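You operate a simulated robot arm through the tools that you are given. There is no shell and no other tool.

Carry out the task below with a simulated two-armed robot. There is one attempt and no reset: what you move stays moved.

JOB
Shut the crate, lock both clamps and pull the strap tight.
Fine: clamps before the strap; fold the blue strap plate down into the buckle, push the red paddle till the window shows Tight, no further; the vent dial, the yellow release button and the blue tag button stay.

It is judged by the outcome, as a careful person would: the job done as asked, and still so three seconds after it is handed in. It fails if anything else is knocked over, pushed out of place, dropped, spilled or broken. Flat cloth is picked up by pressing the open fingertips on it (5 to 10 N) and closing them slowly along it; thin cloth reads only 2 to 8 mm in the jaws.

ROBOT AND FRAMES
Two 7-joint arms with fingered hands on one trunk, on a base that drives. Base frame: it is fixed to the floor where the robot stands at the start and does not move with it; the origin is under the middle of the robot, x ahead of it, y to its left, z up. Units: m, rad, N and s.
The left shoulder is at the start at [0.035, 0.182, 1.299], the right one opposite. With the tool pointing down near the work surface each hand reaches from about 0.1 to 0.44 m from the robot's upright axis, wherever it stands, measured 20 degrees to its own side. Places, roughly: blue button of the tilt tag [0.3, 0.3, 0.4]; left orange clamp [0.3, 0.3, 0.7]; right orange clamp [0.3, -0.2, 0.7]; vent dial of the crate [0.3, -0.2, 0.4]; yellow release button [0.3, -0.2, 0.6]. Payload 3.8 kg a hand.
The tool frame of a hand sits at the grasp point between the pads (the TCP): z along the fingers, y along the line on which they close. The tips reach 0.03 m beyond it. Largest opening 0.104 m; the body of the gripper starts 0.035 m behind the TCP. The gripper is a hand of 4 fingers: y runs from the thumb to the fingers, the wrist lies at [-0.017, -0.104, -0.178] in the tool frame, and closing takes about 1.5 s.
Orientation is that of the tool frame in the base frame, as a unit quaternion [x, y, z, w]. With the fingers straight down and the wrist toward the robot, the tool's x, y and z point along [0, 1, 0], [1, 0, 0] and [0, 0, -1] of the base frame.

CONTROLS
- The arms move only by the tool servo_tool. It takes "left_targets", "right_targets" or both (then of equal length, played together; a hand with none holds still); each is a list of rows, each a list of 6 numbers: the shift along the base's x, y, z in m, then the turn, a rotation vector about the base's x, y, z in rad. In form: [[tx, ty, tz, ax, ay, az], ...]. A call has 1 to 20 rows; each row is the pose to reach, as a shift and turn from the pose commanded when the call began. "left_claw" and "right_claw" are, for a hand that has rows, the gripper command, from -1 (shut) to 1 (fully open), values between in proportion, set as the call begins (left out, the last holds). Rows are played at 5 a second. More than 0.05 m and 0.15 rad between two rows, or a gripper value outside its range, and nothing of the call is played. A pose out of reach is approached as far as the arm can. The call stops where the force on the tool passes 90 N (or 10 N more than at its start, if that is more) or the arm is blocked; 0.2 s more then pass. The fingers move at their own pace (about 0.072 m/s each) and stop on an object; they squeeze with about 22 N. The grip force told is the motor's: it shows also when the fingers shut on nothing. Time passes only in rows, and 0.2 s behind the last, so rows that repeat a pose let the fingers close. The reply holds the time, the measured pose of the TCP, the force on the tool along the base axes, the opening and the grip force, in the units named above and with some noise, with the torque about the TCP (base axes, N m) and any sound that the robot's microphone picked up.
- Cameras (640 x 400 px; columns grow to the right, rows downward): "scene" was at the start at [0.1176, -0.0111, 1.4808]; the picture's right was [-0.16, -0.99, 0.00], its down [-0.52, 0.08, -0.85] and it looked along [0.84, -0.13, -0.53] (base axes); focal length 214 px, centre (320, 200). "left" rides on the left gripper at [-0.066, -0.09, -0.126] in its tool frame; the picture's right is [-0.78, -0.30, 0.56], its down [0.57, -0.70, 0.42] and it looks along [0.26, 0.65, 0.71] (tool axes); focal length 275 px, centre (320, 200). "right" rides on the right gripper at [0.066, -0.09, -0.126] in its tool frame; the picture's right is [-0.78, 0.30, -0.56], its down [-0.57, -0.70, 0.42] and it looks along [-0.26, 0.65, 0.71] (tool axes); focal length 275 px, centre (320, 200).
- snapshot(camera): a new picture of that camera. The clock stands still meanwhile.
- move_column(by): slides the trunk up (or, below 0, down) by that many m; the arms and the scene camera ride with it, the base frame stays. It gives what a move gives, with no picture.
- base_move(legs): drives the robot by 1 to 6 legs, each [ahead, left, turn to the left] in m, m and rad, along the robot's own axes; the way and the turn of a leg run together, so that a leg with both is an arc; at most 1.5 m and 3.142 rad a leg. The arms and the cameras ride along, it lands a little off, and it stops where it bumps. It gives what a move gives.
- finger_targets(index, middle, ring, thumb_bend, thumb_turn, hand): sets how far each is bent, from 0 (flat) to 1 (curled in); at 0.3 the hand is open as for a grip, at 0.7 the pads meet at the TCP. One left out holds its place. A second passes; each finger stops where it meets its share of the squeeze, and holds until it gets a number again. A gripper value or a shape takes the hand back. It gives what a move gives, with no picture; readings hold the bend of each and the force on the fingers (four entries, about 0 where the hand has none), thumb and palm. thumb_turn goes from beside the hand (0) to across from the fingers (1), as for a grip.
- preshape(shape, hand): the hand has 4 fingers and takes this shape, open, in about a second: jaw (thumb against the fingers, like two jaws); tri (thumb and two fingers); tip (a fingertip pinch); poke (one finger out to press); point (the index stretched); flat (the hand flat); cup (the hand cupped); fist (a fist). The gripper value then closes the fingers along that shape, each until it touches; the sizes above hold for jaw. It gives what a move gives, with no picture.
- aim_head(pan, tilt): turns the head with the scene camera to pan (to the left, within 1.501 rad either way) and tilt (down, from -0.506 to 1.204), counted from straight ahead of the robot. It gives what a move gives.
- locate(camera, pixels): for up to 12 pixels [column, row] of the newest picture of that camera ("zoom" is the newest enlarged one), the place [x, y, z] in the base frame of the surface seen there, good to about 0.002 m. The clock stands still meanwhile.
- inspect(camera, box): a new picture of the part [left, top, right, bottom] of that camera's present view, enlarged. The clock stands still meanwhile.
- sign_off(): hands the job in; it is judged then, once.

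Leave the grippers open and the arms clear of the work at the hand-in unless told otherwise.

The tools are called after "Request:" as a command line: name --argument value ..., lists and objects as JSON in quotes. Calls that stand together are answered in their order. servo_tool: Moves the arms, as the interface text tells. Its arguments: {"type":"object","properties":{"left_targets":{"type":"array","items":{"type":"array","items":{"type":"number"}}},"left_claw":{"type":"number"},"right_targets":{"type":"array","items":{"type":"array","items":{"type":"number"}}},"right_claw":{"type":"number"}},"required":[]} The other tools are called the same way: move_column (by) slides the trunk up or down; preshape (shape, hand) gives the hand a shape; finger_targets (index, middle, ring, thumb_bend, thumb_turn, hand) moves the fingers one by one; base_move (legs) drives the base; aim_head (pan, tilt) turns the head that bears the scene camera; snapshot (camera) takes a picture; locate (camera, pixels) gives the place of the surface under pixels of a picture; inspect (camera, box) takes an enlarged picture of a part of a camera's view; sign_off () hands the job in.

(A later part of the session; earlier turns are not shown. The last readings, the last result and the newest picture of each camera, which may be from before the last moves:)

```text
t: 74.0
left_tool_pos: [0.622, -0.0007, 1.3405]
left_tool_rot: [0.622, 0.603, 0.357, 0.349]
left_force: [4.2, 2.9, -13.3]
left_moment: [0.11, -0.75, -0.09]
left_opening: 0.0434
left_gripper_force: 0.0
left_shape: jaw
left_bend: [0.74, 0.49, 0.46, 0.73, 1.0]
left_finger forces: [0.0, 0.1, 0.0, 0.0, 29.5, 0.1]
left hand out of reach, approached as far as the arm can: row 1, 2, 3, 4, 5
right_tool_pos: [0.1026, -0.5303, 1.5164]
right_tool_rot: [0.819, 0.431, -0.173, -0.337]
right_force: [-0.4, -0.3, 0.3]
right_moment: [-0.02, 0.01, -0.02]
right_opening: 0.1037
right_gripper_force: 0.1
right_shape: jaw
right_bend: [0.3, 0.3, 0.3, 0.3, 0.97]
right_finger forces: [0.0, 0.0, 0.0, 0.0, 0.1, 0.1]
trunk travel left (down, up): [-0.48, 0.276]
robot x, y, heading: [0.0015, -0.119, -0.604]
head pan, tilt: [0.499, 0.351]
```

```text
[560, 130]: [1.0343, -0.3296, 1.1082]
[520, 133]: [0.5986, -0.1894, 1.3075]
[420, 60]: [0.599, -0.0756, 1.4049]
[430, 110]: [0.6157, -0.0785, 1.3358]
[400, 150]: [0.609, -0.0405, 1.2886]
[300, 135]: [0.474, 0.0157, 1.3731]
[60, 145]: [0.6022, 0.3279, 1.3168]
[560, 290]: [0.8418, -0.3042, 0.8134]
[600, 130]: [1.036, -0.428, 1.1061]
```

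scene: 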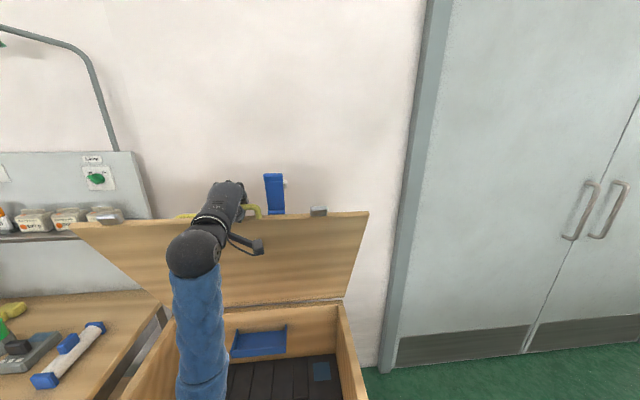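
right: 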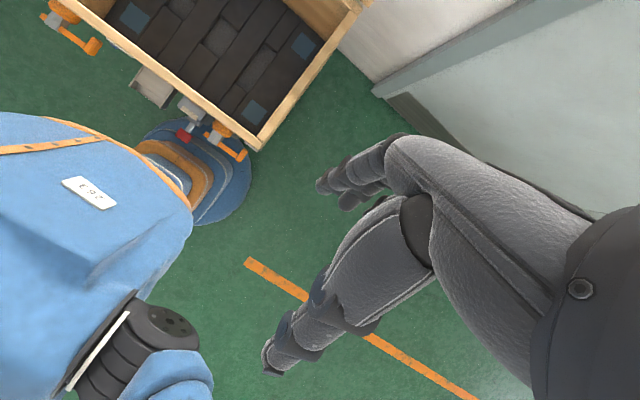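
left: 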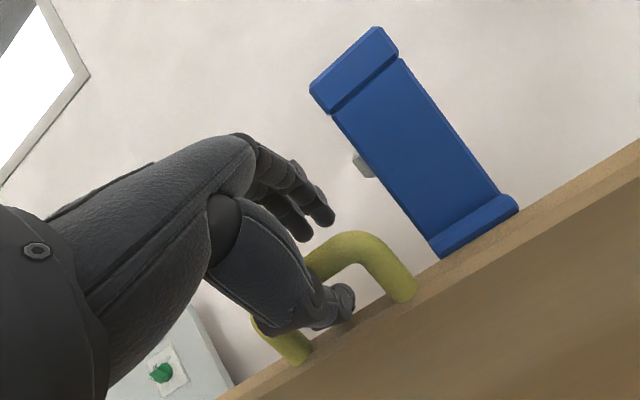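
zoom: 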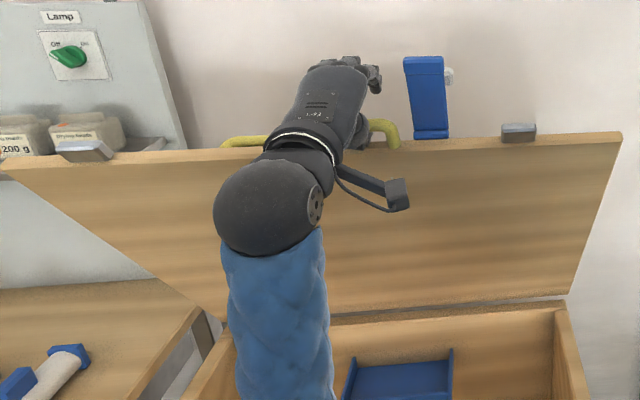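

The thumb pressed against the lid edge (29.5 N) as it opened. I narrow the opening and lift the hand a little so nothing should be touching, then read the finger forces.

Request:
servo_tool --left_targets '[[0.0, 0.0, 0.0, 0, 0, 0], [0.0, 0.0, 0.004, 0, 0, 0], [0.0, 0.0, 0.008, 0, 0, 0], [0.0, 0.0, 0.008, 0, 0, 0], [0.0, 0.0, 0.008, 0, 0, 0]]' --left_claw -0.4

Request:
snapshot --camera "left"

```text
t: 75.2
left_tool_pos: [0.6275, 0.0011, 1.3438]
left_tool_rot: [0.624, 0.605, 0.354, 0.345]
left_force: [13.8, 4.0, -34.8]
left_moment: [0.1, -1.9, 0.02]
left_opening: 0.0388
left_gripper_force: 0.1
left_shape: jaw
left_bend: [0.74, 0.53, 0.51, 0.72, 1.0]
left_finger forces: [0.0, 0.1, 0.0, 0.1, 61.1, 0.0]
right_tool_pos: [0.1067, -0.5296, 1.5155]
right_tool_rot: [0.818, 0.431, -0.176, -0.338]
right_force: [0.4, 0.1, 0.1]
right_moment: [-0.01, 0.0, 0.01]
right_opening: 0.1036
right_gripper_force: 0.1
right_shape: jaw
right_bend: [0.3, 0.3, 0.3, 0.3, 0.97]
right_finger forces: [0.1, 0.0, 0.0, 0.0, 0.1, 0.0]
trunk travel left (down, up): [-0.48, 0.276]
robot x, y, heading: [0.0026, -0.1229, -0.606]
head pan, tilt: [0.499, 0.351]
```

```text
taken
```

left: 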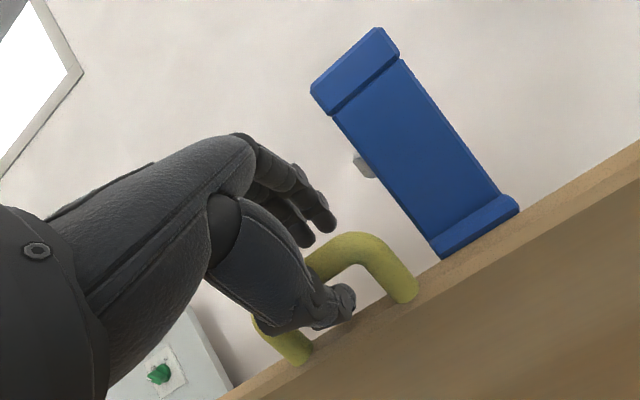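

The bar is pressed on the thumb because I lifted against the hinge. I lower 10 mm to relax it, then push the lid back slightly (to ~70°) where the arm has freedom, to test the hinge friction properly.

Request:
servo_tool --left_targets '[[0.0, 0.0, -0.008, 0, 0, 0], [0.01, 0.0, -0.006, 0, 0, 0], [0.025, 0.0, 0.0, 0, 0, 0], [0.04, 0.0, 0.006, 0, 0, 0], [0.055, 0.0, 0.011, 0, 0, 0], [0.055, 0.0, 0.011, 0, 0, 0]]'

Request:
snapshot --camera "left"

```text
t: 76.6
left_tool_pos: [0.6761, -0.0014, 1.3616]
left_tool_rot: [0.62, 0.603, 0.36, 0.35]
left_force: [-1.5, 1.3, -4.3]
left_moment: [0.02, -0.04, -0.03]
left_opening: 0.0335
left_gripper_force: 0.0
left_shape: jaw
left_bend: [0.74, 0.53, 0.51, 0.72, 1.0]
left_finger forces: [0.0, 0.0, 0.0, 0.0, 3.5, 0.0]
right_tool_pos: [0.1006, -0.5301, 1.5157]
right_tool_rot: [0.819, 0.432, -0.174, -0.336]
right_force: [-0.3, 0.5, -0.3]
right_moment: [0.01, -0.01, -0.01]
right_opening: 0.1038
right_gripper_force: 0.0
right_shape: jaw
right_bend: [0.3, 0.3, 0.3, 0.3, 0.97]
right_finger forces: [0.0, 0.0, 0.1, 0.0, 0.0, 0.1]
trunk travel left (down, up): [-0.48, 0.276]
robot x, y, heading: [0.0026, -0.1192, -0.601]
head pan, tilt: [0.499, 0.351]
```

```text
taken
```

left: 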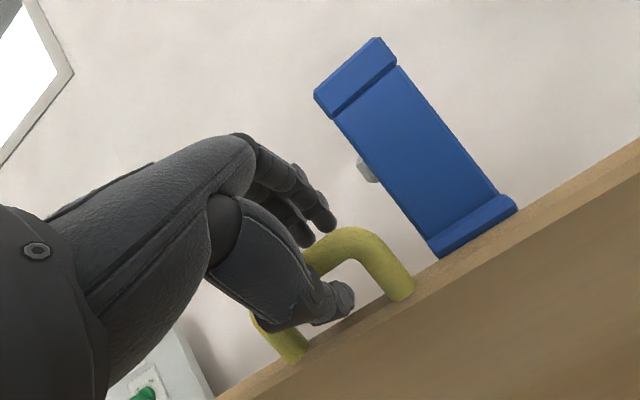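

The bar rests on the thumb with 3.5 N at ~69°. I back the hand 8 mm along the lid's swing direction and see whether the thumb load disappears.

Request:
servo_tool --left_targets '[[-0.004, 0.0, -0.0015, 0, 0, 0], [-0.0075, 0.0, -0.003, 0, 0, 0], [-0.0075, 0.0, -0.003, 0, 0, 0], [-0.0075, 0.0, -0.003, 0, 0, 0], [-0.0075, 0.0, -0.003, 0, 0, 0]]'

Request:
snapshot --camera "left"

```text
t: 77.8
left_tool_pos: [0.6671, -0.0008, 1.3576]
left_tool_rot: [0.621, 0.602, 0.358, 0.35]
left_force: [-0.6, 1.5, -1.7]
left_moment: [0.04, -0.04, -0.02]
left_opening: 0.0327
left_gripper_force: 0.1
left_shape: jaw
left_bend: [0.74, 0.53, 0.51, 0.72, 1.0]
left_finger forces: [0.0, 0.0, 0.0, 0.0, 2.2, 0.0]
right_tool_pos: [0.1009, -0.5313, 1.5165]
right_tool_rot: [0.818, 0.432, -0.174, -0.337]
right_force: [0.6, -0.7, 0.4]
right_moment: [0.01, 0.01, -0.01]
right_opening: 0.1039
right_gripper_force: 0.1
right_shape: jaw
right_bend: [0.3, 0.3, 0.3, 0.3, 0.97]
right_finger forces: [0.0, 0.0, 0.0, 0.0, 0.0, 0.0]
trunk travel left (down, up): [-0.48, 0.276]
robot x, y, heading: [0.0027, -0.1191, -0.603]
head pan, tilt: [0.499, 0.351]
```

```text
taken
```

left: 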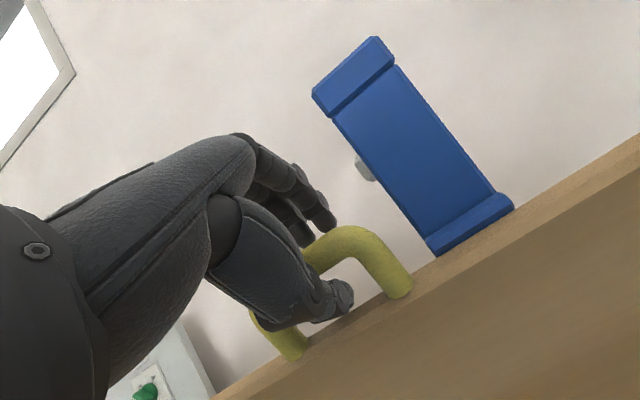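

The lid follows the hand with only 2–3 N, so it swings freely and is light; I must keep supporting it. Plan: work the robot backward in steps while the bar stays caged near the top of its arc (where it moves almost horizontally). First I push the lid back to ~85°.

Request:
servo_tool --left_targets '[[0.02, 0.001, 0.007, 0, 0, 0], [0.04, 0.001, 0.0125, 0, 0, 0], [0.06, 0.002, 0.018, 0, 0, 0], [0.08, 0.002, 0.022, 0, 0, 0], [0.1, 0.003, 0.0265, 0, 0, 0], [0.12, 0.003, 0.0295, 0, 0, 0], [0.14, 0.003, 0.032, 0, 0, 0], [0.14, 0.003, 0.032, 0, 0, 0]]'

Request:
snapshot --camera "left"

```text
t: 79.6
left_tool_pos: [0.8073, 0.0025, 1.3899]
left_tool_rot: [0.622, 0.602, 0.358, 0.35]
left_force: [0.1, 0.4, -1.4]
left_moment: [0.0, -0.02, -0.01]
left_opening: 0.0318
left_gripper_force: 0.0
left_shape: jaw
left_bend: [0.74, 0.53, 0.51, 0.73, 1.0]
left_finger forces: [0.1, 0.0, 0.0, 0.1, 0.5, 0.0]
right_tool_pos: [0.1003, -0.5311, 1.5162]
right_tool_rot: [0.818, 0.432, -0.174, -0.336]
right_force: [-0.3, 0.4, -0.6]
right_moment: [-0.02, 0.0, -0.01]
right_opening: 0.1038
right_gripper_force: 0.1
right_shape: jaw
right_bend: [0.3, 0.3, 0.3, 0.3, 0.97]
right_finger forces: [0.0, 0.0, 0.0, 0.1, 0.1, 0.0]
trunk travel left (down, up): [-0.48, 0.276]
robot x, y, heading: [0.0023, -0.1189, -0.603]
head pan, tilt: [0.499, 0.351]
```

```text
taken
```

left: 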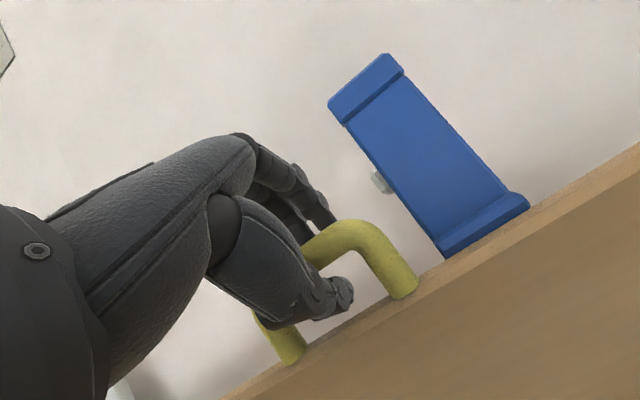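

The bar lies in the middle of the cage, nearly no load. Now I drive the base straight back by 0.075 m (in −x) with the hand riding along.

Request:
base_move --legs '[[-0.0618, -0.0425, 0]]'

Request:
snapshot --camera "left"

```text
t: 80.6
left_tool_pos: [0.7313, 0.0028, 1.3915]
left_tool_rot: [0.621, 0.603, 0.359, 0.35]
left_force: [-0.1, -0.8, -0.2]
left_moment: [0.01, 0.01, 0.0]
left_opening: 0.0313
left_gripper_force: 0.1
left_shape: jaw
left_bend: [0.74, 0.53, 0.51, 0.74, 1.0]
left_finger forces: [0.1, 0.0, 0.0, 0.0, 0.0, 0.0]
right_tool_pos: [0.0237, -0.5305, 1.5168]
right_tool_rot: [0.819, 0.431, -0.173, -0.336]
right_force: [-0.2, -0.5, -0.1]
right_moment: [0.0, -0.03, -0.03]
right_opening: 0.1037
right_gripper_force: 0.0
right_shape: jaw
right_bend: [0.3, 0.3, 0.3, 0.3, 0.97]
right_finger forces: [0.0, 0.0, 0.0, 0.1, 0.1, 0.0]
trunk travel left (down, up): [-0.48, 0.276]
robot x, y, heading: [-0.0731, -0.12, -0.602]
head pan, tilt: [0.499, 0.351]
```

```text
taken
```

left: 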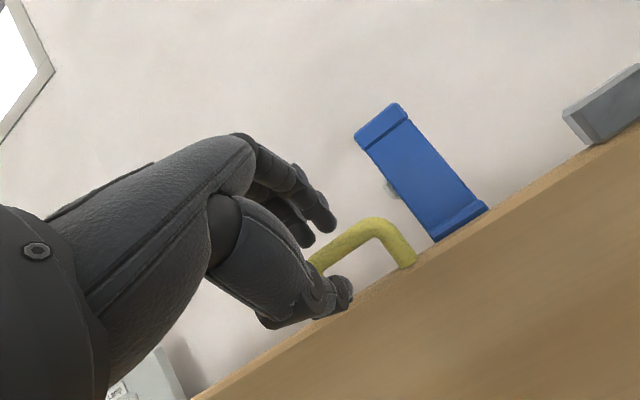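

The fingers report no load and the handle looks farther away: the lid stayed where it was (friction holds it there). I locate the lid edge to get its angle.

Request:
locate --camera "left" --pixels '[[340, 240], [372, 220], [400, 240], [410, 150], [470, 230], [380, 285], [600, 110]]'

Request:
snapshot --camera "scene"

```text
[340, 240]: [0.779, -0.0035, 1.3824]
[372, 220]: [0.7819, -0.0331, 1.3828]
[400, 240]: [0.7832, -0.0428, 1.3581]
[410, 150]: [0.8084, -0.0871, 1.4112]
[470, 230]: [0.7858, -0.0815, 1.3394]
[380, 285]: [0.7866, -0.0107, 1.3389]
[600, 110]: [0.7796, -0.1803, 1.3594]
```

```text
taken
```

scene: 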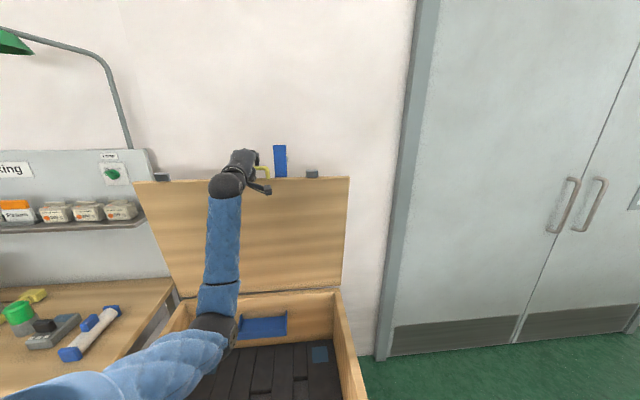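

The lid stands by itself at ~82° (bar centre ≈ (0.787, y 0, 1.3825)). That lets me reposition freely: I drive back a further 0.067 m to x≈-0.14.

Request:
base_move --legs '[[-0.0552, -0.038, 0]]'

Request:
snapshot --camera "left"

Request:
locate --camera "left" --pixels '[[360, 265], [383, 240], [405, 250], [440, 270]]'

```text
t: 81.6
left_tool_pos: [0.6624, 0.0005, 1.3913]
left_tool_rot: [0.621, 0.601, 0.359, 0.351]
left_force: [-1.2, 0.1, -0.5]
left_moment: [-0.02, 0.01, 0.04]
left_opening: 0.0313
left_gripper_force: 0.1
left_shape: jaw
left_bend: [0.74, 0.53, 0.51, 0.74, 1.0]
left_finger forces: [0.0, 0.0, 0.0, 0.0, 0.0, 0.0]
right_tool_pos: [-0.0438, -0.5327, 1.5173]
right_tool_rot: [0.82, 0.431, -0.172, -0.337]
right_force: [-0.9, -0.3, 1.0]
right_moment: [0.0, -0.03, 0.01]
right_opening: 0.1039
right_gripper_force: 0.1
right_shape: jaw
right_bend: [0.3, 0.3, 0.3, 0.3, 0.97]
right_finger forces: [0.0, 0.1, 0.0, 0.1, 0.0, 0.0]
trunk travel left (down, up): [-0.48, 0.276]
robot x, y, heading: [-0.1382, -0.119, -0.601]
head pan, tilt: [0.499, 0.351]
```

```text
taken
```

left: 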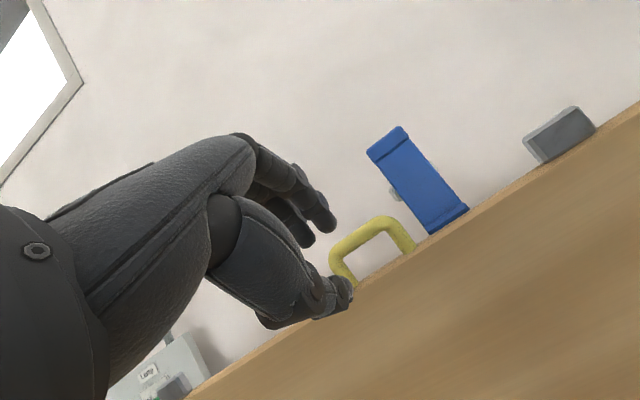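

```text
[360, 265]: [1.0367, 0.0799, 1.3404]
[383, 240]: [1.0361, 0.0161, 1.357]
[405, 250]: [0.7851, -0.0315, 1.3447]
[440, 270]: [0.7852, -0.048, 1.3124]
```

The lid is still at 82°. I raise the hand to the approach line and slide onto the bar again (target TCP ≈ (0.776, 0.003, 1.391)).

Request:
servo_tool --left_targets '[[0.015, 0.001, 0.02, 0, 0, 0], [0.035, 0.002, 0.035, 0, 0, 0], [0.053, 0.003, 0.033, 0, 0, 0], [0.07, 0.003, 0.0235, 0, 0, 0], [0.085, 0.003, 0.015, 0, 0, 0], [0.1, 0.003, 0.0065, 0, 0, 0], [0.113, 0.003, 0.0, 0, 0, 0], [0.113, 0.003, 0.0, 0, 0, 0]]' --left_claw -0.15

Request:
snapshot --camera "left"

```text
t: 83.4
left_tool_pos: [0.7787, 0.0049, 1.3885]
left_tool_rot: [0.622, 0.602, 0.358, 0.35]
left_force: [-0.7, -0.3, 0.4]
left_moment: [-0.02, -0.01, 0.0]
left_opening: 0.044
left_gripper_force: 0.1
left_shape: jaw
left_bend: [0.74, 0.48, 0.45, 0.72, 1.0]
left_finger forces: [0.0, 0.0, 0.0, 0.0, 0.2, 0.0]
right_tool_pos: [-0.0421, -0.5315, 1.517]
right_tool_rot: [0.819, 0.432, -0.174, -0.336]
right_force: [-0.7, 0.1, 0.2]
right_moment: [0.02, 0.01, 0.0]
right_opening: 0.1038
right_gripper_force: 0.1
right_shape: jaw
right_bend: [0.3, 0.3, 0.3, 0.3, 0.97]
right_finger forces: [0.1, 0.0, 0.0, 0.0, 0.0, 0.1]
trunk travel left (down, up): [-0.48, 0.276]
robot x, y, heading: [-0.1385, -0.1184, -0.602]
head pan, tilt: [0.499, 0.351]
```

```text
taken
```

left: 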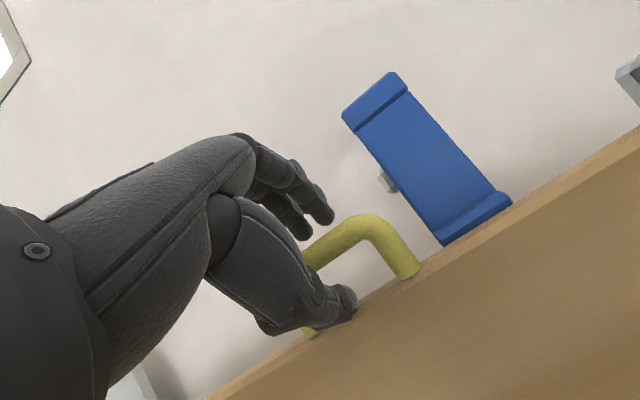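

The bar is again between thumb and fingers without load. I close the grip.

Request:
servo_tool --left_targets '[[0, 0, 0.003, 0, 0, 0], [0, 0, 0.003, 0, 0, 0], [0, 0, 0.003, 0, 0, 0], [0, 0, 0.003, 0, 0, 0], [0, 0, 0.003, 0, 0, 0], [0, 0, 0.003, 0, 0, 0]]' --left_claw -1

Request:
snapshot --camera "left"

```text
t: 84.8
left_tool_pos: [0.7797, 0.0045, 1.3896]
left_tool_rot: [0.622, 0.603, 0.358, 0.348]
left_force: [0.0, 0.6, -5.9]
left_moment: [0.01, 0.02, -0.06]
left_opening: 0.0085
left_gripper_force: 21.7
left_shape: jaw
left_bend: [0.7, 0.7, 0.7, 0.75, 1.0]
left_finger forces: [9.3, 3.4, 1.9, 0.0, 19.0, 0.1]
right_tool_pos: [-0.0389, -0.5319, 1.5174]
right_tool_rot: [0.819, 0.432, -0.174, -0.336]
right_force: [0.7, 0.4, 0.4]
right_moment: [0.0, -0.01, -0.01]
right_opening: 0.104
right_gripper_force: 0.0
right_shape: jaw
right_bend: [0.3, 0.3, 0.3, 0.3, 0.97]
right_finger forces: [0.0, 0.0, 0.1, 0.0, 0.1, 0.0]
trunk travel left (down, up): [-0.48, 0.276]
robot x, y, heading: [-0.1404, -0.1181, -0.601]
head pan, tilt: [0.499, 0.351]
```

```text
taken
```

left: 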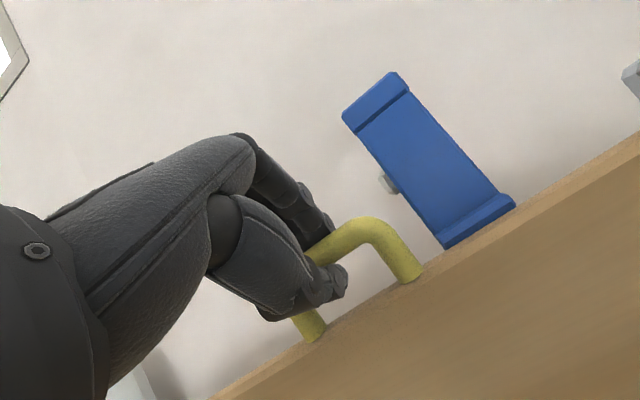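

Gripped. I lower the hand 4 mm (to split the arc mismatch), then drive the base back 0.055 m with the lid following.

Request:
servo_tool --left_targets '[[0, 0, -0.004, 0, 0, 0], [0, 0, -0.004, 0, 0, 0]]'

Request:
base_move --legs '[[-0.0453, -0.0312, 0]]'

Request:
snapshot --camera "left"

```text
t: 85.4
left_tool_pos: [0.7785, 0.0036, 1.3897]
left_tool_rot: [0.621, 0.603, 0.359, 0.35]
left_force: [-0.1, 0.0, -0.1]
left_moment: [0.06, 0.0, -0.05]
left_opening: 0.0089
left_gripper_force: 21.7
left_shape: jaw
left_bend: [0.7, 0.7, 0.7, 0.76, 1.0]
left_finger forces: [9.6, 3.6, 2.6, 0.0, 16.5, 0.1]
right_tool_pos: [-0.0414, -0.5319, 1.5166]
right_tool_rot: [0.818, 0.432, -0.174, -0.336]
right_force: [-0.5, 0.5, -0.4]
right_moment: [-0.02, 0.03, -0.02]
right_opening: 0.104
right_gripper_force: 0.1
right_shape: jaw
right_bend: [0.3, 0.3, 0.3, 0.3, 0.97]
right_finger forces: [0.0, 0.1, 0.1, 0.0, 0.1, 0.0]
trunk travel left (down, up): [-0.48, 0.276]
robot x, y, heading: [-0.1437, -0.1203, -0.6]
head pan, tilt: [0.499, 0.351]
```

```text
t: 86.3
left_tool_pos: [0.7269, 0.0047, 1.3814]
left_tool_rot: [0.624, 0.605, 0.355, 0.344]
left_force: [4.6, 2.0, -25.0]
left_moment: [0.04, 0.11, -0.03]
left_opening: 0.0089
left_gripper_force: 22.1
left_shape: jaw
left_bend: [0.7, 0.7, 0.7, 0.75, 1.0]
left_finger forces: [7.8, 2.5, 2.2, 0.0, 23.2, 0.0]
right_tool_pos: [-0.0955, -0.5307, 1.5169]
right_tool_rot: [0.819, 0.431, -0.174, -0.336]
right_force: [-1.3, -0.4, -0.2]
right_moment: [0.01, -0.03, -0.02]
right_opening: 0.1037
right_gripper_force: 0.1
right_shape: jaw
right_bend: [0.3, 0.3, 0.3, 0.3, 0.97]
right_finger forces: [0.0, 0.0, 0.1, 0.0, 0.0, 0.0]
trunk travel left (down, up): [-0.48, 0.276]
robot x, y, heading: [-0.1913, -0.1177, -0.599]
head pan, tilt: [0.499, 0.351]
```

```text
taken
```

left: 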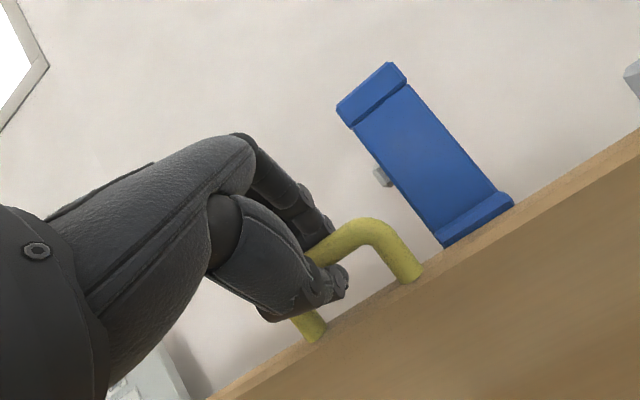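

It works (lid ≈76°, 25 N from the arc mismatch). I lower the hand 9 mm to relax, then drive back another 0.05 m.

Request:
servo_tool --left_targets '[[0, 0, -0.005, 0, 0, 0], [0, 0, -0.009, 0, 0, 0], [0, 0, -0.009, 0, 0, 0]]'

Request:
base_move --legs '[[-0.0412, -0.0284, 0]]'

```text
t: 87.2
left_tool_pos: [0.7242, 0.0042, 1.3734]
left_tool_rot: [0.624, 0.604, 0.356, 0.346]
left_force: [-0.7, 2.5, 2.1]
left_moment: [0.01, -0.03, -0.03]
left_opening: 0.0082
left_gripper_force: 22.1
left_shape: jaw
left_bend: [0.7, 0.7, 0.7, 0.78, 1.0]
left_finger forces: [10.5, 1.5, 2.7, 0.0, 13.2, 0.0]
right_tool_pos: [-0.0976, -0.5312, 1.5165]
right_tool_rot: [0.819, 0.432, -0.173, -0.336]
right_force: [0.4, 0.2, -0.2]
right_moment: [-0.05, -0.02, 0.01]
right_opening: 0.1039
right_gripper_force: 0.0
right_shape: jaw
right_bend: [0.3, 0.3, 0.3, 0.3, 0.97]
right_finger forces: [0.0, 0.1, 0.0, 0.0, 0.0, 0.1]
trunk travel left (down, up): [-0.48, 0.276]
robot x, y, heading: [-0.1915, -0.1222, -0.602]
head pan, tilt: [0.499, 0.351]
```

```text
t: 88.1
left_tool_pos: [0.6773, 0.0036, 1.365]
left_tool_rot: [0.628, 0.606, 0.351, 0.339]
left_force: [6.4, -0.8, -26.8]
left_moment: [-0.01, -0.16, 0.03]
left_opening: 0.0082
left_gripper_force: 22.2
left_shape: jaw
left_bend: [0.7, 0.7, 0.7, 0.75, 1.0]
left_finger forces: [0.1, 0.0, 0.4, 0.0, 27.7, 0.1]
right_tool_pos: [-0.1451, -0.5313, 1.5172]
right_tool_rot: [0.819, 0.431, -0.174, -0.336]
right_force: [0.0, 0.2, -0.1]
right_moment: [-0.01, -0.07, -0.04]
right_opening: 0.1038
right_gripper_force: 0.1
right_shape: jaw
right_bend: [0.3, 0.3, 0.3, 0.3, 0.97]
right_finger forces: [0.0, 0.1, 0.1, 0.1, 0.0, 0.0]
trunk travel left (down, up): [-0.48, 0.276]
robot x, y, heading: [-0.246, -0.1192, -0.601]
head pan, tilt: [0.499, 0.351]
```

The base is now at x≈-0.246 and the lid at ~72°. I relax the hand 9 mm and sweep the lid along its arc down to ~56°.

Request:
servo_tool --left_targets '[[0, 0, -0.006, 0, 0, 0], [-0.0213, 0, -0.0155, 0, 0, 0], [-0.0411, 0, -0.023, 0, 0, 0], [-0.0608, 0, -0.0309, 0, 0, 0], [-0.0801, 0, -0.0395, 0, 0, 0], [-0.099, 0, -0.0487, 0, 0, 0], [-0.1177, 0, -0.0586, 0, 0, 0], [-0.136, 0, -0.0692, 0, 0, 0], [-0.154, 0, -0.0804, 0, 0, 0], [-0.154, 0, -0.0804, 0, 0, 0]]'

Request:
snapshot --camera "left"

```text
t: 90.3
left_tool_pos: [0.523, 0.0025, 1.2855]
left_tool_rot: [0.629, 0.606, 0.35, 0.34]
left_force: [3.2, -0.8, -11.0]
left_moment: [0.08, -0.13, -0.03]
left_opening: 0.0073
left_gripper_force: 21.9
left_shape: jaw
left_bend: [0.7, 0.7, 0.7, 0.77, 1.0]
left_finger forces: [0.0, 0.0, 2.2, 0.0, 20.2, 0.1]
right_tool_pos: [-0.1457, -0.5322, 1.5178]
right_tool_rot: [0.819, 0.431, -0.174, -0.337]
right_force: [-0.9, -0.1, -0.6]
right_moment: [-0.01, 0.02, 0.01]
right_opening: 0.1036
right_gripper_force: 0.1
right_shape: jaw
right_bend: [0.3, 0.3, 0.3, 0.3, 0.97]
right_finger forces: [0.0, 0.0, 0.0, 0.1, 0.0, 0.0]
trunk travel left (down, up): [-0.48, 0.276]
robot x, y, heading: [-0.2429, -0.1192, -0.6]
head pan, tilt: [0.499, 0.351]
```

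```text
taken
```

left: 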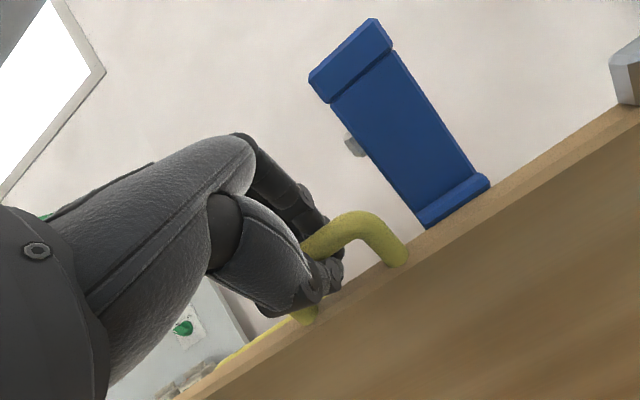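

The lid is at ~56° with a light load (~4 N). I continue along the arc to ~36°.

Request:
servo_tool --left_targets '[[-0.0175, 0, -0.0122, 0, 0, 0], [-0.0346, 0, -0.025, 0, 0, 0], [-0.0513, 0, -0.0385, 0, 0, 0], [-0.0675, 0, -0.0521, 0, 0, 0], [-0.0832, 0, -0.0662, 0, 0, 0], [-0.0984, 0, -0.0808, 0, 0, 0], [-0.1131, 0, -0.0961, 0, 0, 0], [-0.1272, 0, -0.1117, 0, 0, 0], [-0.1408, 0, -0.1278, 0, 0, 0], [-0.1538, 0, -0.1445, 0, 0, 0], [-0.1538, 0, -0.1445, 0, 0, 0]]'

Request:
snapshot --camera "left"

Request:
snapshot --camera "scene"

```text
t: 92.7
left_tool_pos: [0.3763, 0.0046, 1.1488]
left_tool_rot: [0.627, 0.601, 0.36, 0.341]
left_force: [19.8, -5.7, -18.3]
left_moment: [0.0, -0.28, -0.07]
left_opening: 0.0069
left_gripper_force: 22.2
left_shape: jaw
left_bend: [0.7, 0.7, 0.7, 0.75, 1.0]
left_finger forces: [0.6, 0.0, 3.0, 0.0, 26.2, 0.0]
right_tool_pos: [-0.1429, -0.5333, 1.5158]
right_tool_rot: [0.818, 0.431, -0.175, -0.338]
right_force: [0.4, -0.6, 0.1]
right_moment: [-0.04, 0.0, 0.0]
right_opening: 0.1037
right_gripper_force: 0.0
right_shape: jaw
right_bend: [0.3, 0.3, 0.3, 0.3, 0.97]
right_finger forces: [0.0, 0.1, 0.0, 0.1, 0.1, 0.0]
trunk travel left (down, up): [-0.48, 0.276]
robot x, y, heading: [-0.2467, -0.1211, -0.6]
head pan, tilt: [0.499, 0.351]
```

```text
taken
```

left: 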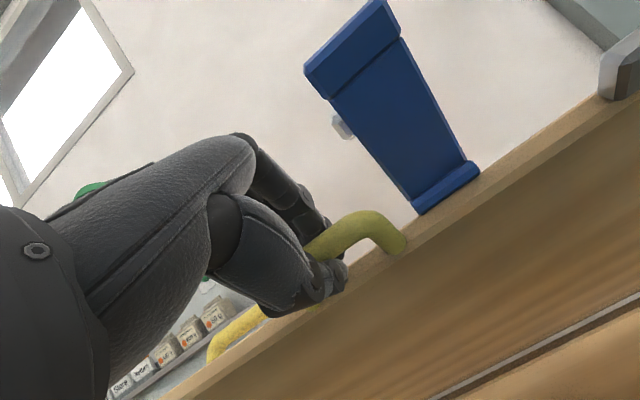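

```text
taken
```

scene: 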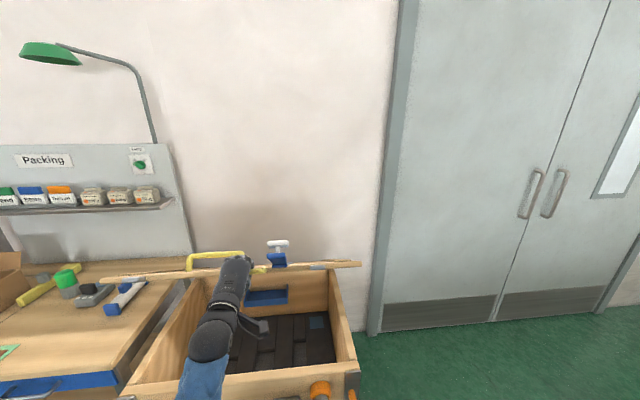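

The lid is at ~37°; the hand is slightly too far out (27 N inward pull). I correct 5 mm inward and continue to ~20°.

Request:
servo_tool --left_targets '[[0.004, 0, -0.004, 0, 0, 0], [-0.0075, 0, -0.0211, 0, 0, 0], [-0.0193, 0, -0.0385, 0, 0, 0], [-0.0305, 0, -0.0564, 0, 0, 0], [-0.0412, 0, -0.0747, 0, 0, 0], [-0.0512, 0, -0.0934, 0, 0, 0], [-0.0604, 0, -0.1123, 0, 0, 0], [-0.0691, 0, -0.1316, 0, 0, 0], [-0.077, 0, -0.1512, 0, 0, 0], [-0.077, 0, -0.1512, 0, 0, 0]]'

Request:
snapshot --camera "left"

Request:
snapshot --camera "scene"

```text
t: 93.8
left_tool_pos: [0.3569, 0.0108, 1.1188]
left_tool_rot: [0.64, 0.553, 0.409, 0.343]
left_force: [1.2, -11.6, -8.4]
left_moment: [-0.12, -0.05, -0.04]
left_opening: 0.0073
left_gripper_force: 21.3
left_shape: jaw
left_bend: [0.7, 0.7, 0.7, 0.77, 1.0]
left_finger forces: [2.1, 1.4, 1.9, 0.0, 20.5, 0.0]
right_tool_pos: [-0.1474, -0.5343, 1.5167]
right_tool_rot: [0.819, 0.432, -0.173, -0.336]
right_force: [0.0, 0.2, -0.3]
right_moment: [-0.04, -0.02, -0.03]
right_opening: 0.1039
right_gripper_force: 0.0
right_shape: jaw
right_bend: [0.3, 0.3, 0.3, 0.3, 0.97]
right_finger forces: [0.0, 0.0, 0.0, 0.1, 0.0, 0.0]
trunk travel left (down, up): [-0.48, 0.276]
robot x, y, heading: [-0.2468, -0.1213, -0.603]
head pan, tilt: [0.499, 0.351]
stopped in row 5 (left hand): the arm was blocked; the commanded pose is now the measured one
```

```text
taken
```

left: 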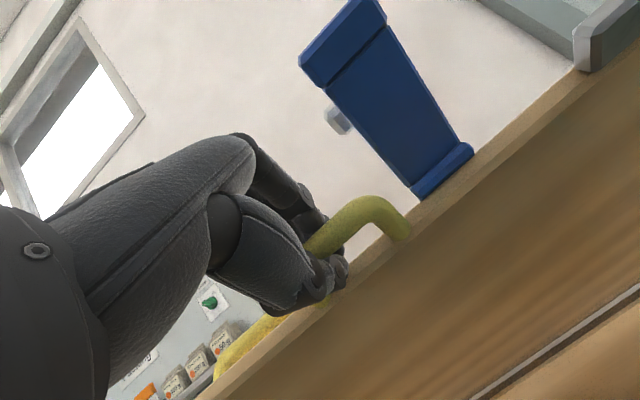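

```text
taken
```

scene: 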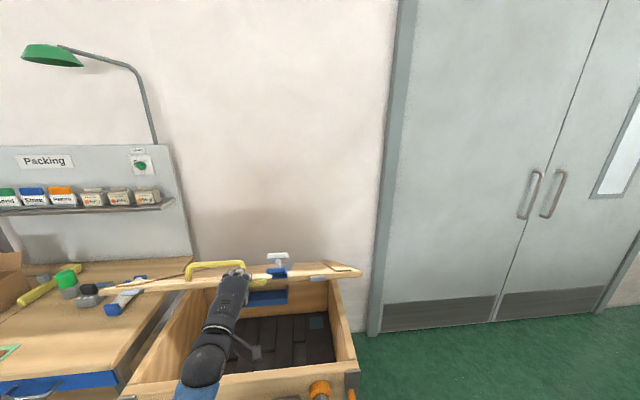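

The arm was blocked at ~33° (wrist bend limit). I turn the hand about the bar to point more downward (about 50°) and undo the small roll, keeping the bar in place.

Request:
servo_tool --left_targets '[[0.001, -0.001, 0.001, -0.035, 0.11, 0.013], [0.002, -0.003, 0.002, -0.07, 0.22, 0.026], [0.003, -0.005, 0.003, -0.105, 0.33, 0.04], [0.0033, -0.006, 0.004, -0.14, 0.43, 0.054], [0.0033, -0.006, 0.004, -0.14, 0.43, 0.054]]'

Request:
snapshot --camera "left"

```text
t: 95.0
left_tool_pos: [0.3613, 0.0091, 1.1234]
left_tool_rot: [0.669, 0.66, 0.235, 0.248]
left_force: [8.8, 6.5, -12.3]
left_moment: [0.2, -0.26, 0.08]
left_opening: 0.0065
left_gripper_force: 21.5
left_shape: jaw
left_bend: [0.7, 0.7, 0.72, 0.76, 1.0]
left_finger forces: [1.7, 1.0, 4.5, 0.1, 20.1, 0.0]
right_tool_pos: [-0.144, -0.5307, 1.517]
right_tool_rot: [0.819, 0.431, -0.175, -0.336]
right_force: [-0.6, -0.3, 0.2]
right_moment: [-0.02, 0.01, 0.03]
right_opening: 0.1035
right_gripper_force: 0.1
right_shape: jaw
right_bend: [0.3, 0.3, 0.3, 0.3, 0.97]
right_finger forces: [0.1, 0.1, 0.0, 0.1, 0.0, 0.1]
trunk travel left (down, up): [-0.48, 0.276]
robot x, y, heading: [-0.2443, -0.1174, -0.605]
head pan, tilt: [0.499, 0.351]
```

```text
taken
```

left: 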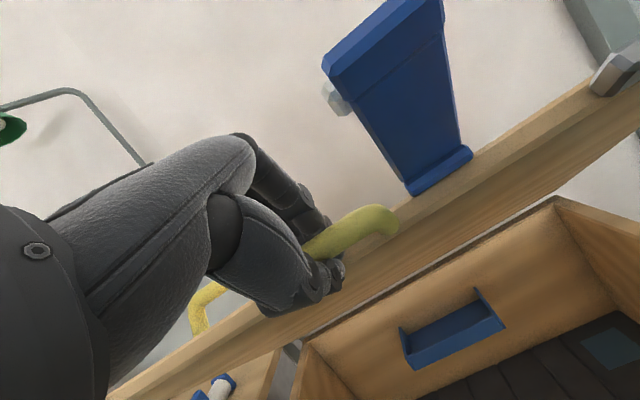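

The hand now points 50° down with the bar at the TCP, lid ≈33°. I continue along the arc to ~20°, turning the hand a bit more downward as it goes.

Request:
servo_tool --left_targets '[[-0.0049, -0.001, -0.012, 0, 0.02, 0], [-0.0161, -0.002, -0.0299, 0, 0.045, 0], [-0.0268, -0.003, -0.0482, 0, 0.07, 0], [-0.0368, -0.003, -0.0669, 0, 0.1, 0], [-0.046, -0.003, -0.0858, 0, 0.13, 0], [-0.0547, -0.003, -0.1051, 0, 0.155, 0], [-0.0626, -0.003, -0.1247, 0, 0.18, 0], [-0.0626, -0.003, -0.1247, 0, 0.18, 0]]'

Request:
snapshot --camera "left"

Request:
snapshot --camera "scene"

```text
t: 96.6
left_tool_pos: [0.3237, 0.0103, 1.0425]
left_tool_rot: [0.702, 0.64, 0.236, 0.204]
left_force: [-24.3, -20.6, 3.5]
left_moment: [0.0, -0.03, 0.0]
left_opening: 0.0093
left_gripper_force: 22.0
left_shape: jaw
left_bend: [0.7, 0.71, 0.72, 0.77, 1.0]
left_finger forces: [0.1, 14.8, 6.8, 0.0, 15.7, 0.0]
right_tool_pos: [-0.152, -0.5331, 1.5179]
right_tool_rot: [0.819, 0.432, -0.172, -0.336]
right_force: [-0.2, 0.6, 0.6]
right_moment: [-0.08, -0.02, 0.02]
right_opening: 0.104
right_gripper_force: 0.0
right_shape: jaw
right_bend: [0.3, 0.3, 0.3, 0.3, 0.97]
right_finger forces: [0.0, 0.1, 0.0, 0.1, 0.0, 0.1]
trunk travel left (down, up): [-0.48, 0.276]
robot x, y, heading: [-0.2478, -0.122, -0.601]
head pan, tilt: [0.499, 0.351]
stopped in row 7 (left hand): the arm was blocked; the commanded pose is now the measured one
```

```text
taken
```

left: 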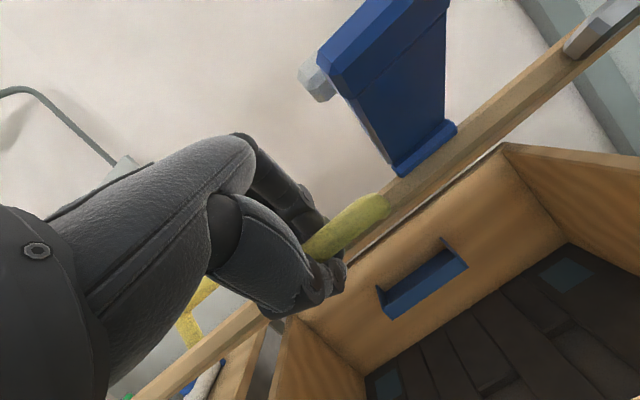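

```text
taken
```

scene: 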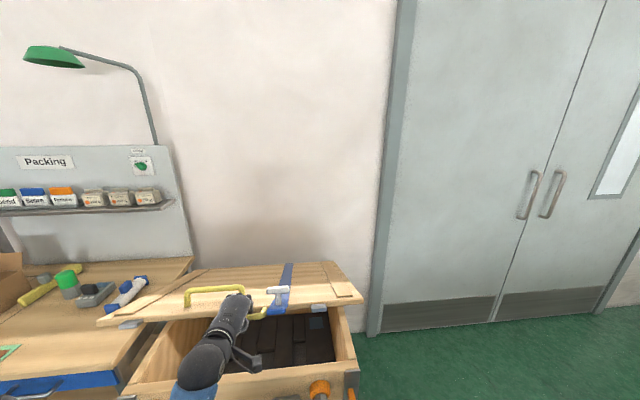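

Blocked again at ~25°. I zoom into the scene to check what the hand is holding and how things stand.

Request:
inspect --camera "scene" --box '[90, 240, 370, 400]'

Request:
locate --camera "zoom" --pixels '[[280, 110], [220, 130], [355, 120], [400, 165], [435, 125], [450, 80], [200, 170], [560, 130], [120, 190], [380, 170]]'

```text
2.29 times, centred on (230, 320) of scene
```

zoom: 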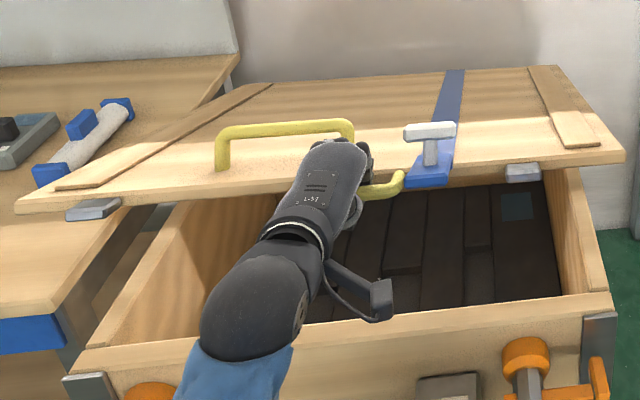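

```text
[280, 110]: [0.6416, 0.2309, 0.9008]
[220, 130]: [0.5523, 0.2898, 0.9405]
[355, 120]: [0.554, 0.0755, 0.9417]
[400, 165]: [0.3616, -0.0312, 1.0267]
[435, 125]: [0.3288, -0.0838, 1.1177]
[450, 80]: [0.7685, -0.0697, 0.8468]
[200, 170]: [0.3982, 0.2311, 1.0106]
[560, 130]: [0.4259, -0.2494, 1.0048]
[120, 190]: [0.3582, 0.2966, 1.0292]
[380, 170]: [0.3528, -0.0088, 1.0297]
```

There are two yellow handles: the one I hold on the front edge and a bigger one on the lid's top. The strap plate carries a white T-knob. The lid is at ~25°. I relieve the sideways load with a small shift outward.

Request:
servo_tool --left_targets '[[-0.004, -0.003, 0.0, 0, 0, 0], [-0.008, -0.006, 0.0, 0, 0, 0], [-0.008, -0.006, 0.0, 0, 0, 0]]'

```text
t: 97.4
left_tool_pos: [0.3254, 0.0108, 1.0485]
left_tool_rot: [0.702, 0.635, 0.253, 0.202]
left_force: [-5.9, -18.4, -2.3]
left_moment: [-0.21, -0.02, -0.11]
left_opening: 0.0079
left_gripper_force: 22.1
left_shape: jaw
left_bend: [0.7, 0.71, 0.62, 0.78, 1.0]
left_finger forces: [0.1, 15.9, 2.9, 0.1, 6.2, 0.0]
right_tool_pos: [-0.1489, -0.5341, 1.5179]
right_tool_rot: [0.819, 0.431, -0.173, -0.337]
right_force: [0.5, -0.3, 0.2]
right_moment: [0.0, 0.03, -0.02]
right_opening: 0.1038
right_gripper_force: 0.0
right_shape: jaw
right_bend: [0.3, 0.3, 0.3, 0.3, 0.97]
right_finger forces: [0.1, 0.0, 0.0, 0.0, 0.0, 0.0]
trunk travel left (down, up): [-0.48, 0.276]
robot x, y, heading: [-0.2438, -0.1213, -0.606]
head pan, tilt: [0.499, 0.351]
```

The arm is at a joint limit, so I let the base and column do the arc: base back ~12 mm, then column down 30 mm.

Request:
base_move --legs '[[-0.0099, -0.0068, 0]]'

Request:
move_column --by -0.03

```text
t: 98.1
left_tool_pos: [0.3157, 0.0093, 1.045]
left_tool_rot: [0.702, 0.636, 0.251, 0.198]
left_force: [17.3, -15.3, -13.7]
left_moment: [-0.23, -0.04, -0.28]
left_opening: 0.0062
left_gripper_force: 22.5
left_shape: jaw
left_bend: [0.7, 0.7, 0.58, 0.78, 1.0]
left_finger forces: [9.4, 16.9, 3.5, 0.1, 14.2, 0.0]
right_tool_pos: [-0.157, -0.535, 1.5161]
right_tool_rot: [0.819, 0.431, -0.174, -0.337]
right_force: [0.4, -0.1, 0.2]
right_moment: [0.03, 0.01, 0.01]
right_opening: 0.1039
right_gripper_force: 0.0
right_shape: jaw
right_bend: [0.3, 0.3, 0.3, 0.3, 0.97]
right_finger forces: [0.1, 0.0, 0.1, 0.0, 0.1, 0.1]
trunk travel left (down, up): [-0.48, 0.276]
robot x, y, heading: [-0.2632, -0.119, -0.602]
head pan, tilt: [0.499, 0.351]
```

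```text
t: 98.9
left_tool_pos: [0.3109, 0.0107, 1.0202]
left_tool_rot: [0.708, 0.627, 0.26, 0.196]
left_force: [-18.3, -20.3, -0.1]
left_moment: [-0.09, -0.03, -0.1]
left_opening: 0.0088
left_gripper_force: 22.1
left_shape: jaw
left_bend: [0.7, 0.71, 0.72, 0.78, 1.0]
left_finger forces: [0.0, 19.0, 3.1, 0.0, 9.2, 0.0]
right_tool_pos: [-0.1585, -0.5361, 1.4835]
right_tool_rot: [0.818, 0.431, -0.173, -0.341]
right_force: [0.0, 0.1, -0.6]
right_moment: [-0.05, 0.03, 0.0]
right_opening: 0.1042
right_gripper_force: 0.1
right_shape: jaw
right_bend: [0.3, 0.3, 0.3, 0.3, 0.97]
right_finger forces: [0.0, 0.1, 0.0, 0.1, 0.0, 0.0]
trunk travel left (down, up): [-0.45, 0.306]
robot x, y, heading: [-0.2565, -0.1188, -0.605]
head pan, tilt: [0.499, 0.351]
```

It works: lid ≈22°. I repeat: base back 15 mm and 4 mm to the right (relieving the side force), then column down 50 mm.

Request:
base_move --legs '[[-0.0101, -0.0118, 0]]'

Request:
move_column --by -0.04

```text
t: 99.6
left_tool_pos: [0.3021, 0.0104, 1.0177]
left_tool_rot: [0.706, 0.63, 0.259, 0.193]
left_force: [15.3, -11.3, -14.5]
left_moment: [-0.14, -0.08, -0.18]
left_opening: 0.0063
left_gripper_force: 21.9
left_shape: jaw
left_bend: [0.7, 0.7, 0.56, 0.78, 1.0]
left_finger forces: [9.9, 13.8, 3.0, 0.0, 14.9, 0.1]
right_tool_pos: [-0.1672, -0.5406, 1.482]
right_tool_rot: [0.818, 0.43, -0.175, -0.34]
right_force: [-0.8, -0.6, 0.4]
right_moment: [0.04, 0.0, 0.03]
right_opening: 0.1037
right_gripper_force: 0.0
right_shape: jaw
right_bend: [0.3, 0.3, 0.3, 0.3, 0.97]
right_finger forces: [0.0, 0.1, 0.0, 0.0, 0.1, 0.1]
trunk travel left (down, up): [-0.45, 0.306]
robot x, y, heading: [-0.2736, -0.1222, -0.605]
head pan, tilt: [0.499, 0.351]
```

```text
t: 100.5
left_tool_pos: [0.2979, 0.0098, 0.9815]
left_tool_rot: [0.708, 0.625, 0.265, 0.194]
left_force: [-24.5, -16.0, 2.3]
left_moment: [-0.03, -0.01, -0.08]
left_opening: 0.0095
left_gripper_force: 21.8
left_shape: jaw
left_bend: [0.7, 0.71, 0.73, 0.78, 1.0]
left_finger forces: [0.0, 13.7, 6.6, 0.1, 13.2, 0.1]
right_tool_pos: [-0.168, -0.5465, 1.4379]
right_tool_rot: [0.817, 0.429, -0.174, -0.344]
right_force: [-0.4, 0.1, -0.1]
right_moment: [-0.05, -0.01, 0.01]
right_opening: 0.1037
right_gripper_force: 0.2
right_shape: jaw
right_bend: [0.3, 0.3, 0.3, 0.3, 0.97]
right_finger forces: [0.0, 0.1, 0.0, 0.1, 0.0, 0.0]
trunk travel left (down, up): [-0.41, 0.346]
robot x, y, heading: [-0.2739, -0.1244, -0.604]
head pan, tilt: [0.499, 0.351]
```

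Lid ≈18°. Next: base back 14 mm, column down 45 mm.

Request:
base_move --legs '[[-0.0104, -0.0098, 0]]'

Request:
move_column --by -0.045

```text
t: 101.2
left_tool_pos: [0.2892, 0.0095, 0.9792]
left_tool_rot: [0.707, 0.627, 0.265, 0.191]
left_force: [11.6, -9.9, -11.4]
left_moment: [-0.06, -0.16, -0.14]
left_opening: 0.0067
left_gripper_force: 22.3
left_shape: jaw
left_bend: [0.7, 0.7, 0.55, 0.78, 1.0]
left_finger forces: [7.1, 10.8, 3.1, 0.1, 16.9, 0.1]
right_tool_pos: [-0.1751, -0.5466, 1.4375]
right_tool_rot: [0.816, 0.429, -0.176, -0.345]
right_force: [0.4, 0.6, -0.3]
right_moment: [-0.03, 0.0, 0.02]
right_opening: 0.104
right_gripper_force: 0.0
right_shape: jaw
right_bend: [0.3, 0.3, 0.3, 0.3, 0.97]
right_finger forces: [0.0, 0.0, 0.0, 0.1, 0.0, 0.0]
trunk travel left (down, up): [-0.41, 0.346]
robot x, y, heading: [-0.2858, -0.1281, -0.606]
head pan, tilt: [0.499, 0.351]
```

```text
t: 102.1
left_tool_pos: [0.2842, 0.0098, 0.9388]
left_tool_rot: [0.708, 0.625, 0.268, 0.193]
left_force: [-30.5, -13.3, 1.9]
left_moment: [0.08, -0.11, 0.06]
left_opening: 0.0111
left_gripper_force: 22.0
left_shape: jaw
left_bend: [0.7, 0.71, 0.74, 0.78, 1.0]
left_finger forces: [0.1, 10.3, 13.0, 0.0, 24.9, 0.0]
right_tool_pos: [-0.1718, -0.5544, 1.3859]
right_tool_rot: [0.813, 0.429, -0.179, -0.352]
right_force: [0.0, 0.8, 0.3]
right_moment: [-0.03, -0.02, 0.02]
right_opening: 0.1037
right_gripper_force: 0.0
right_shape: jaw
right_bend: [0.3, 0.3, 0.3, 0.3, 0.97]
right_finger forces: [0.1, 0.1, 0.0, 0.0, 0.0, 0.1]
trunk travel left (down, up): [-0.365, 0.391]
robot x, y, heading: [-0.2864, -0.1222, -0.603]
head pan, tilt: [0.499, 0.351]
```

Lid ≈14°. Again base back 16 mm, column down 45 mm.

Request:
base_move --legs '[[-0.012, -0.0106, 0]]'

Request:
move_column --by -0.045

Request:
snapshot --camera "left"

Request:
snapshot --camera "scene"

```text
t: 102.9
left_tool_pos: [0.2749, 0.0093, 0.9349]
left_tool_rot: [0.709, 0.625, 0.267, 0.189]
left_force: [15.4, -4.3, -9.9]
left_moment: [0.02, -0.18, -0.07]
left_opening: 0.0066
left_gripper_force: 22.2
left_shape: jaw
left_bend: [0.7, 0.7, 0.51, 0.78, 1.0]
left_finger forces: [9.6, 6.7, 3.3, 0.0, 16.5, 0.1]
right_tool_pos: [-0.1786, -0.5553, 1.3863]
right_tool_rot: [0.812, 0.427, -0.181, -0.354]
right_force: [0.0, 0.1, 0.4]
right_moment: [0.02, 0.0, -0.02]
right_opening: 0.1038
right_gripper_force: 0.0
right_shape: jaw
right_bend: [0.3, 0.3, 0.3, 0.3, 0.97]
right_finger forces: [0.1, 0.1, 0.0, 0.0, 0.0, 0.0]
trunk travel left (down, up): [-0.365, 0.391]
robot x, y, heading: [-0.3004, -0.1266, -0.603]
head pan, tilt: [0.499, 0.351]
```

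```text
t: 103.7
left_tool_pos: [0.272, 0.0105, 0.8923]
left_tool_rot: [0.709, 0.624, 0.268, 0.191]
left_force: [-17.0, -8.5, -3.1]
left_moment: [0.12, -0.24, 0.03]
left_opening: 0.0097
left_gripper_force: 22.0
left_shape: jaw
left_bend: [0.7, 0.7, 0.74, 0.77, 1.0]
left_finger forces: [0.6, 6.8, 13.5, 0.0, 21.2, 0.1]
right_tool_pos: [-0.1722, -0.5643, 1.3315]
right_tool_rot: [0.808, 0.427, -0.185, -0.363]
right_force: [-0.2, 0.7, -0.2]
right_moment: [-0.02, 0.0, -0.02]
right_opening: 0.1037
right_gripper_force: 0.1
right_shape: jaw
right_bend: [0.3, 0.3, 0.3, 0.3, 0.97]
right_finger forces: [0.0, 0.1, 0.0, 0.0, 0.0, 0.0]
trunk travel left (down, up): [-0.32, 0.436]
robot x, y, heading: [-0.2999, -0.1262, -0.602]
head pan, tilt: [0.499, 0.351]
```

```text
taken
```

left: 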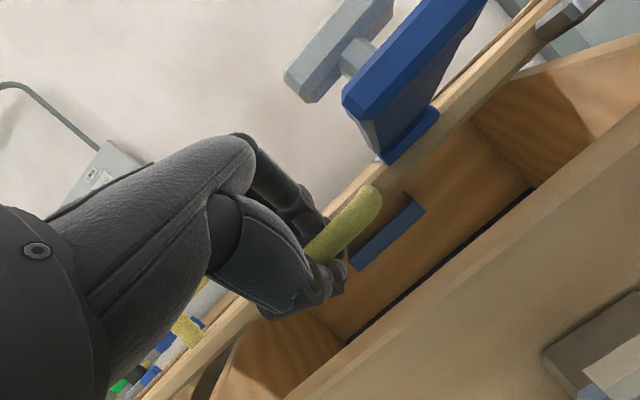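

```text
taken
```

scene: 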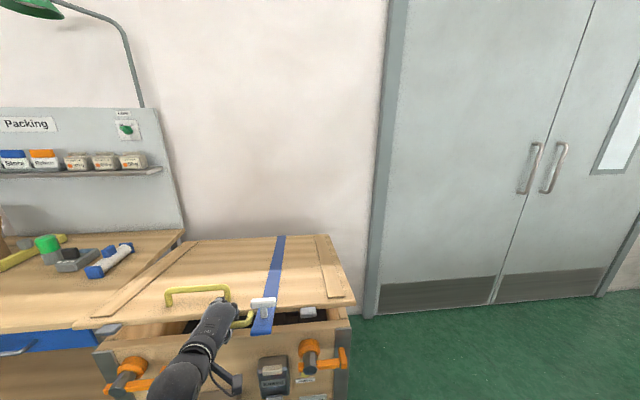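

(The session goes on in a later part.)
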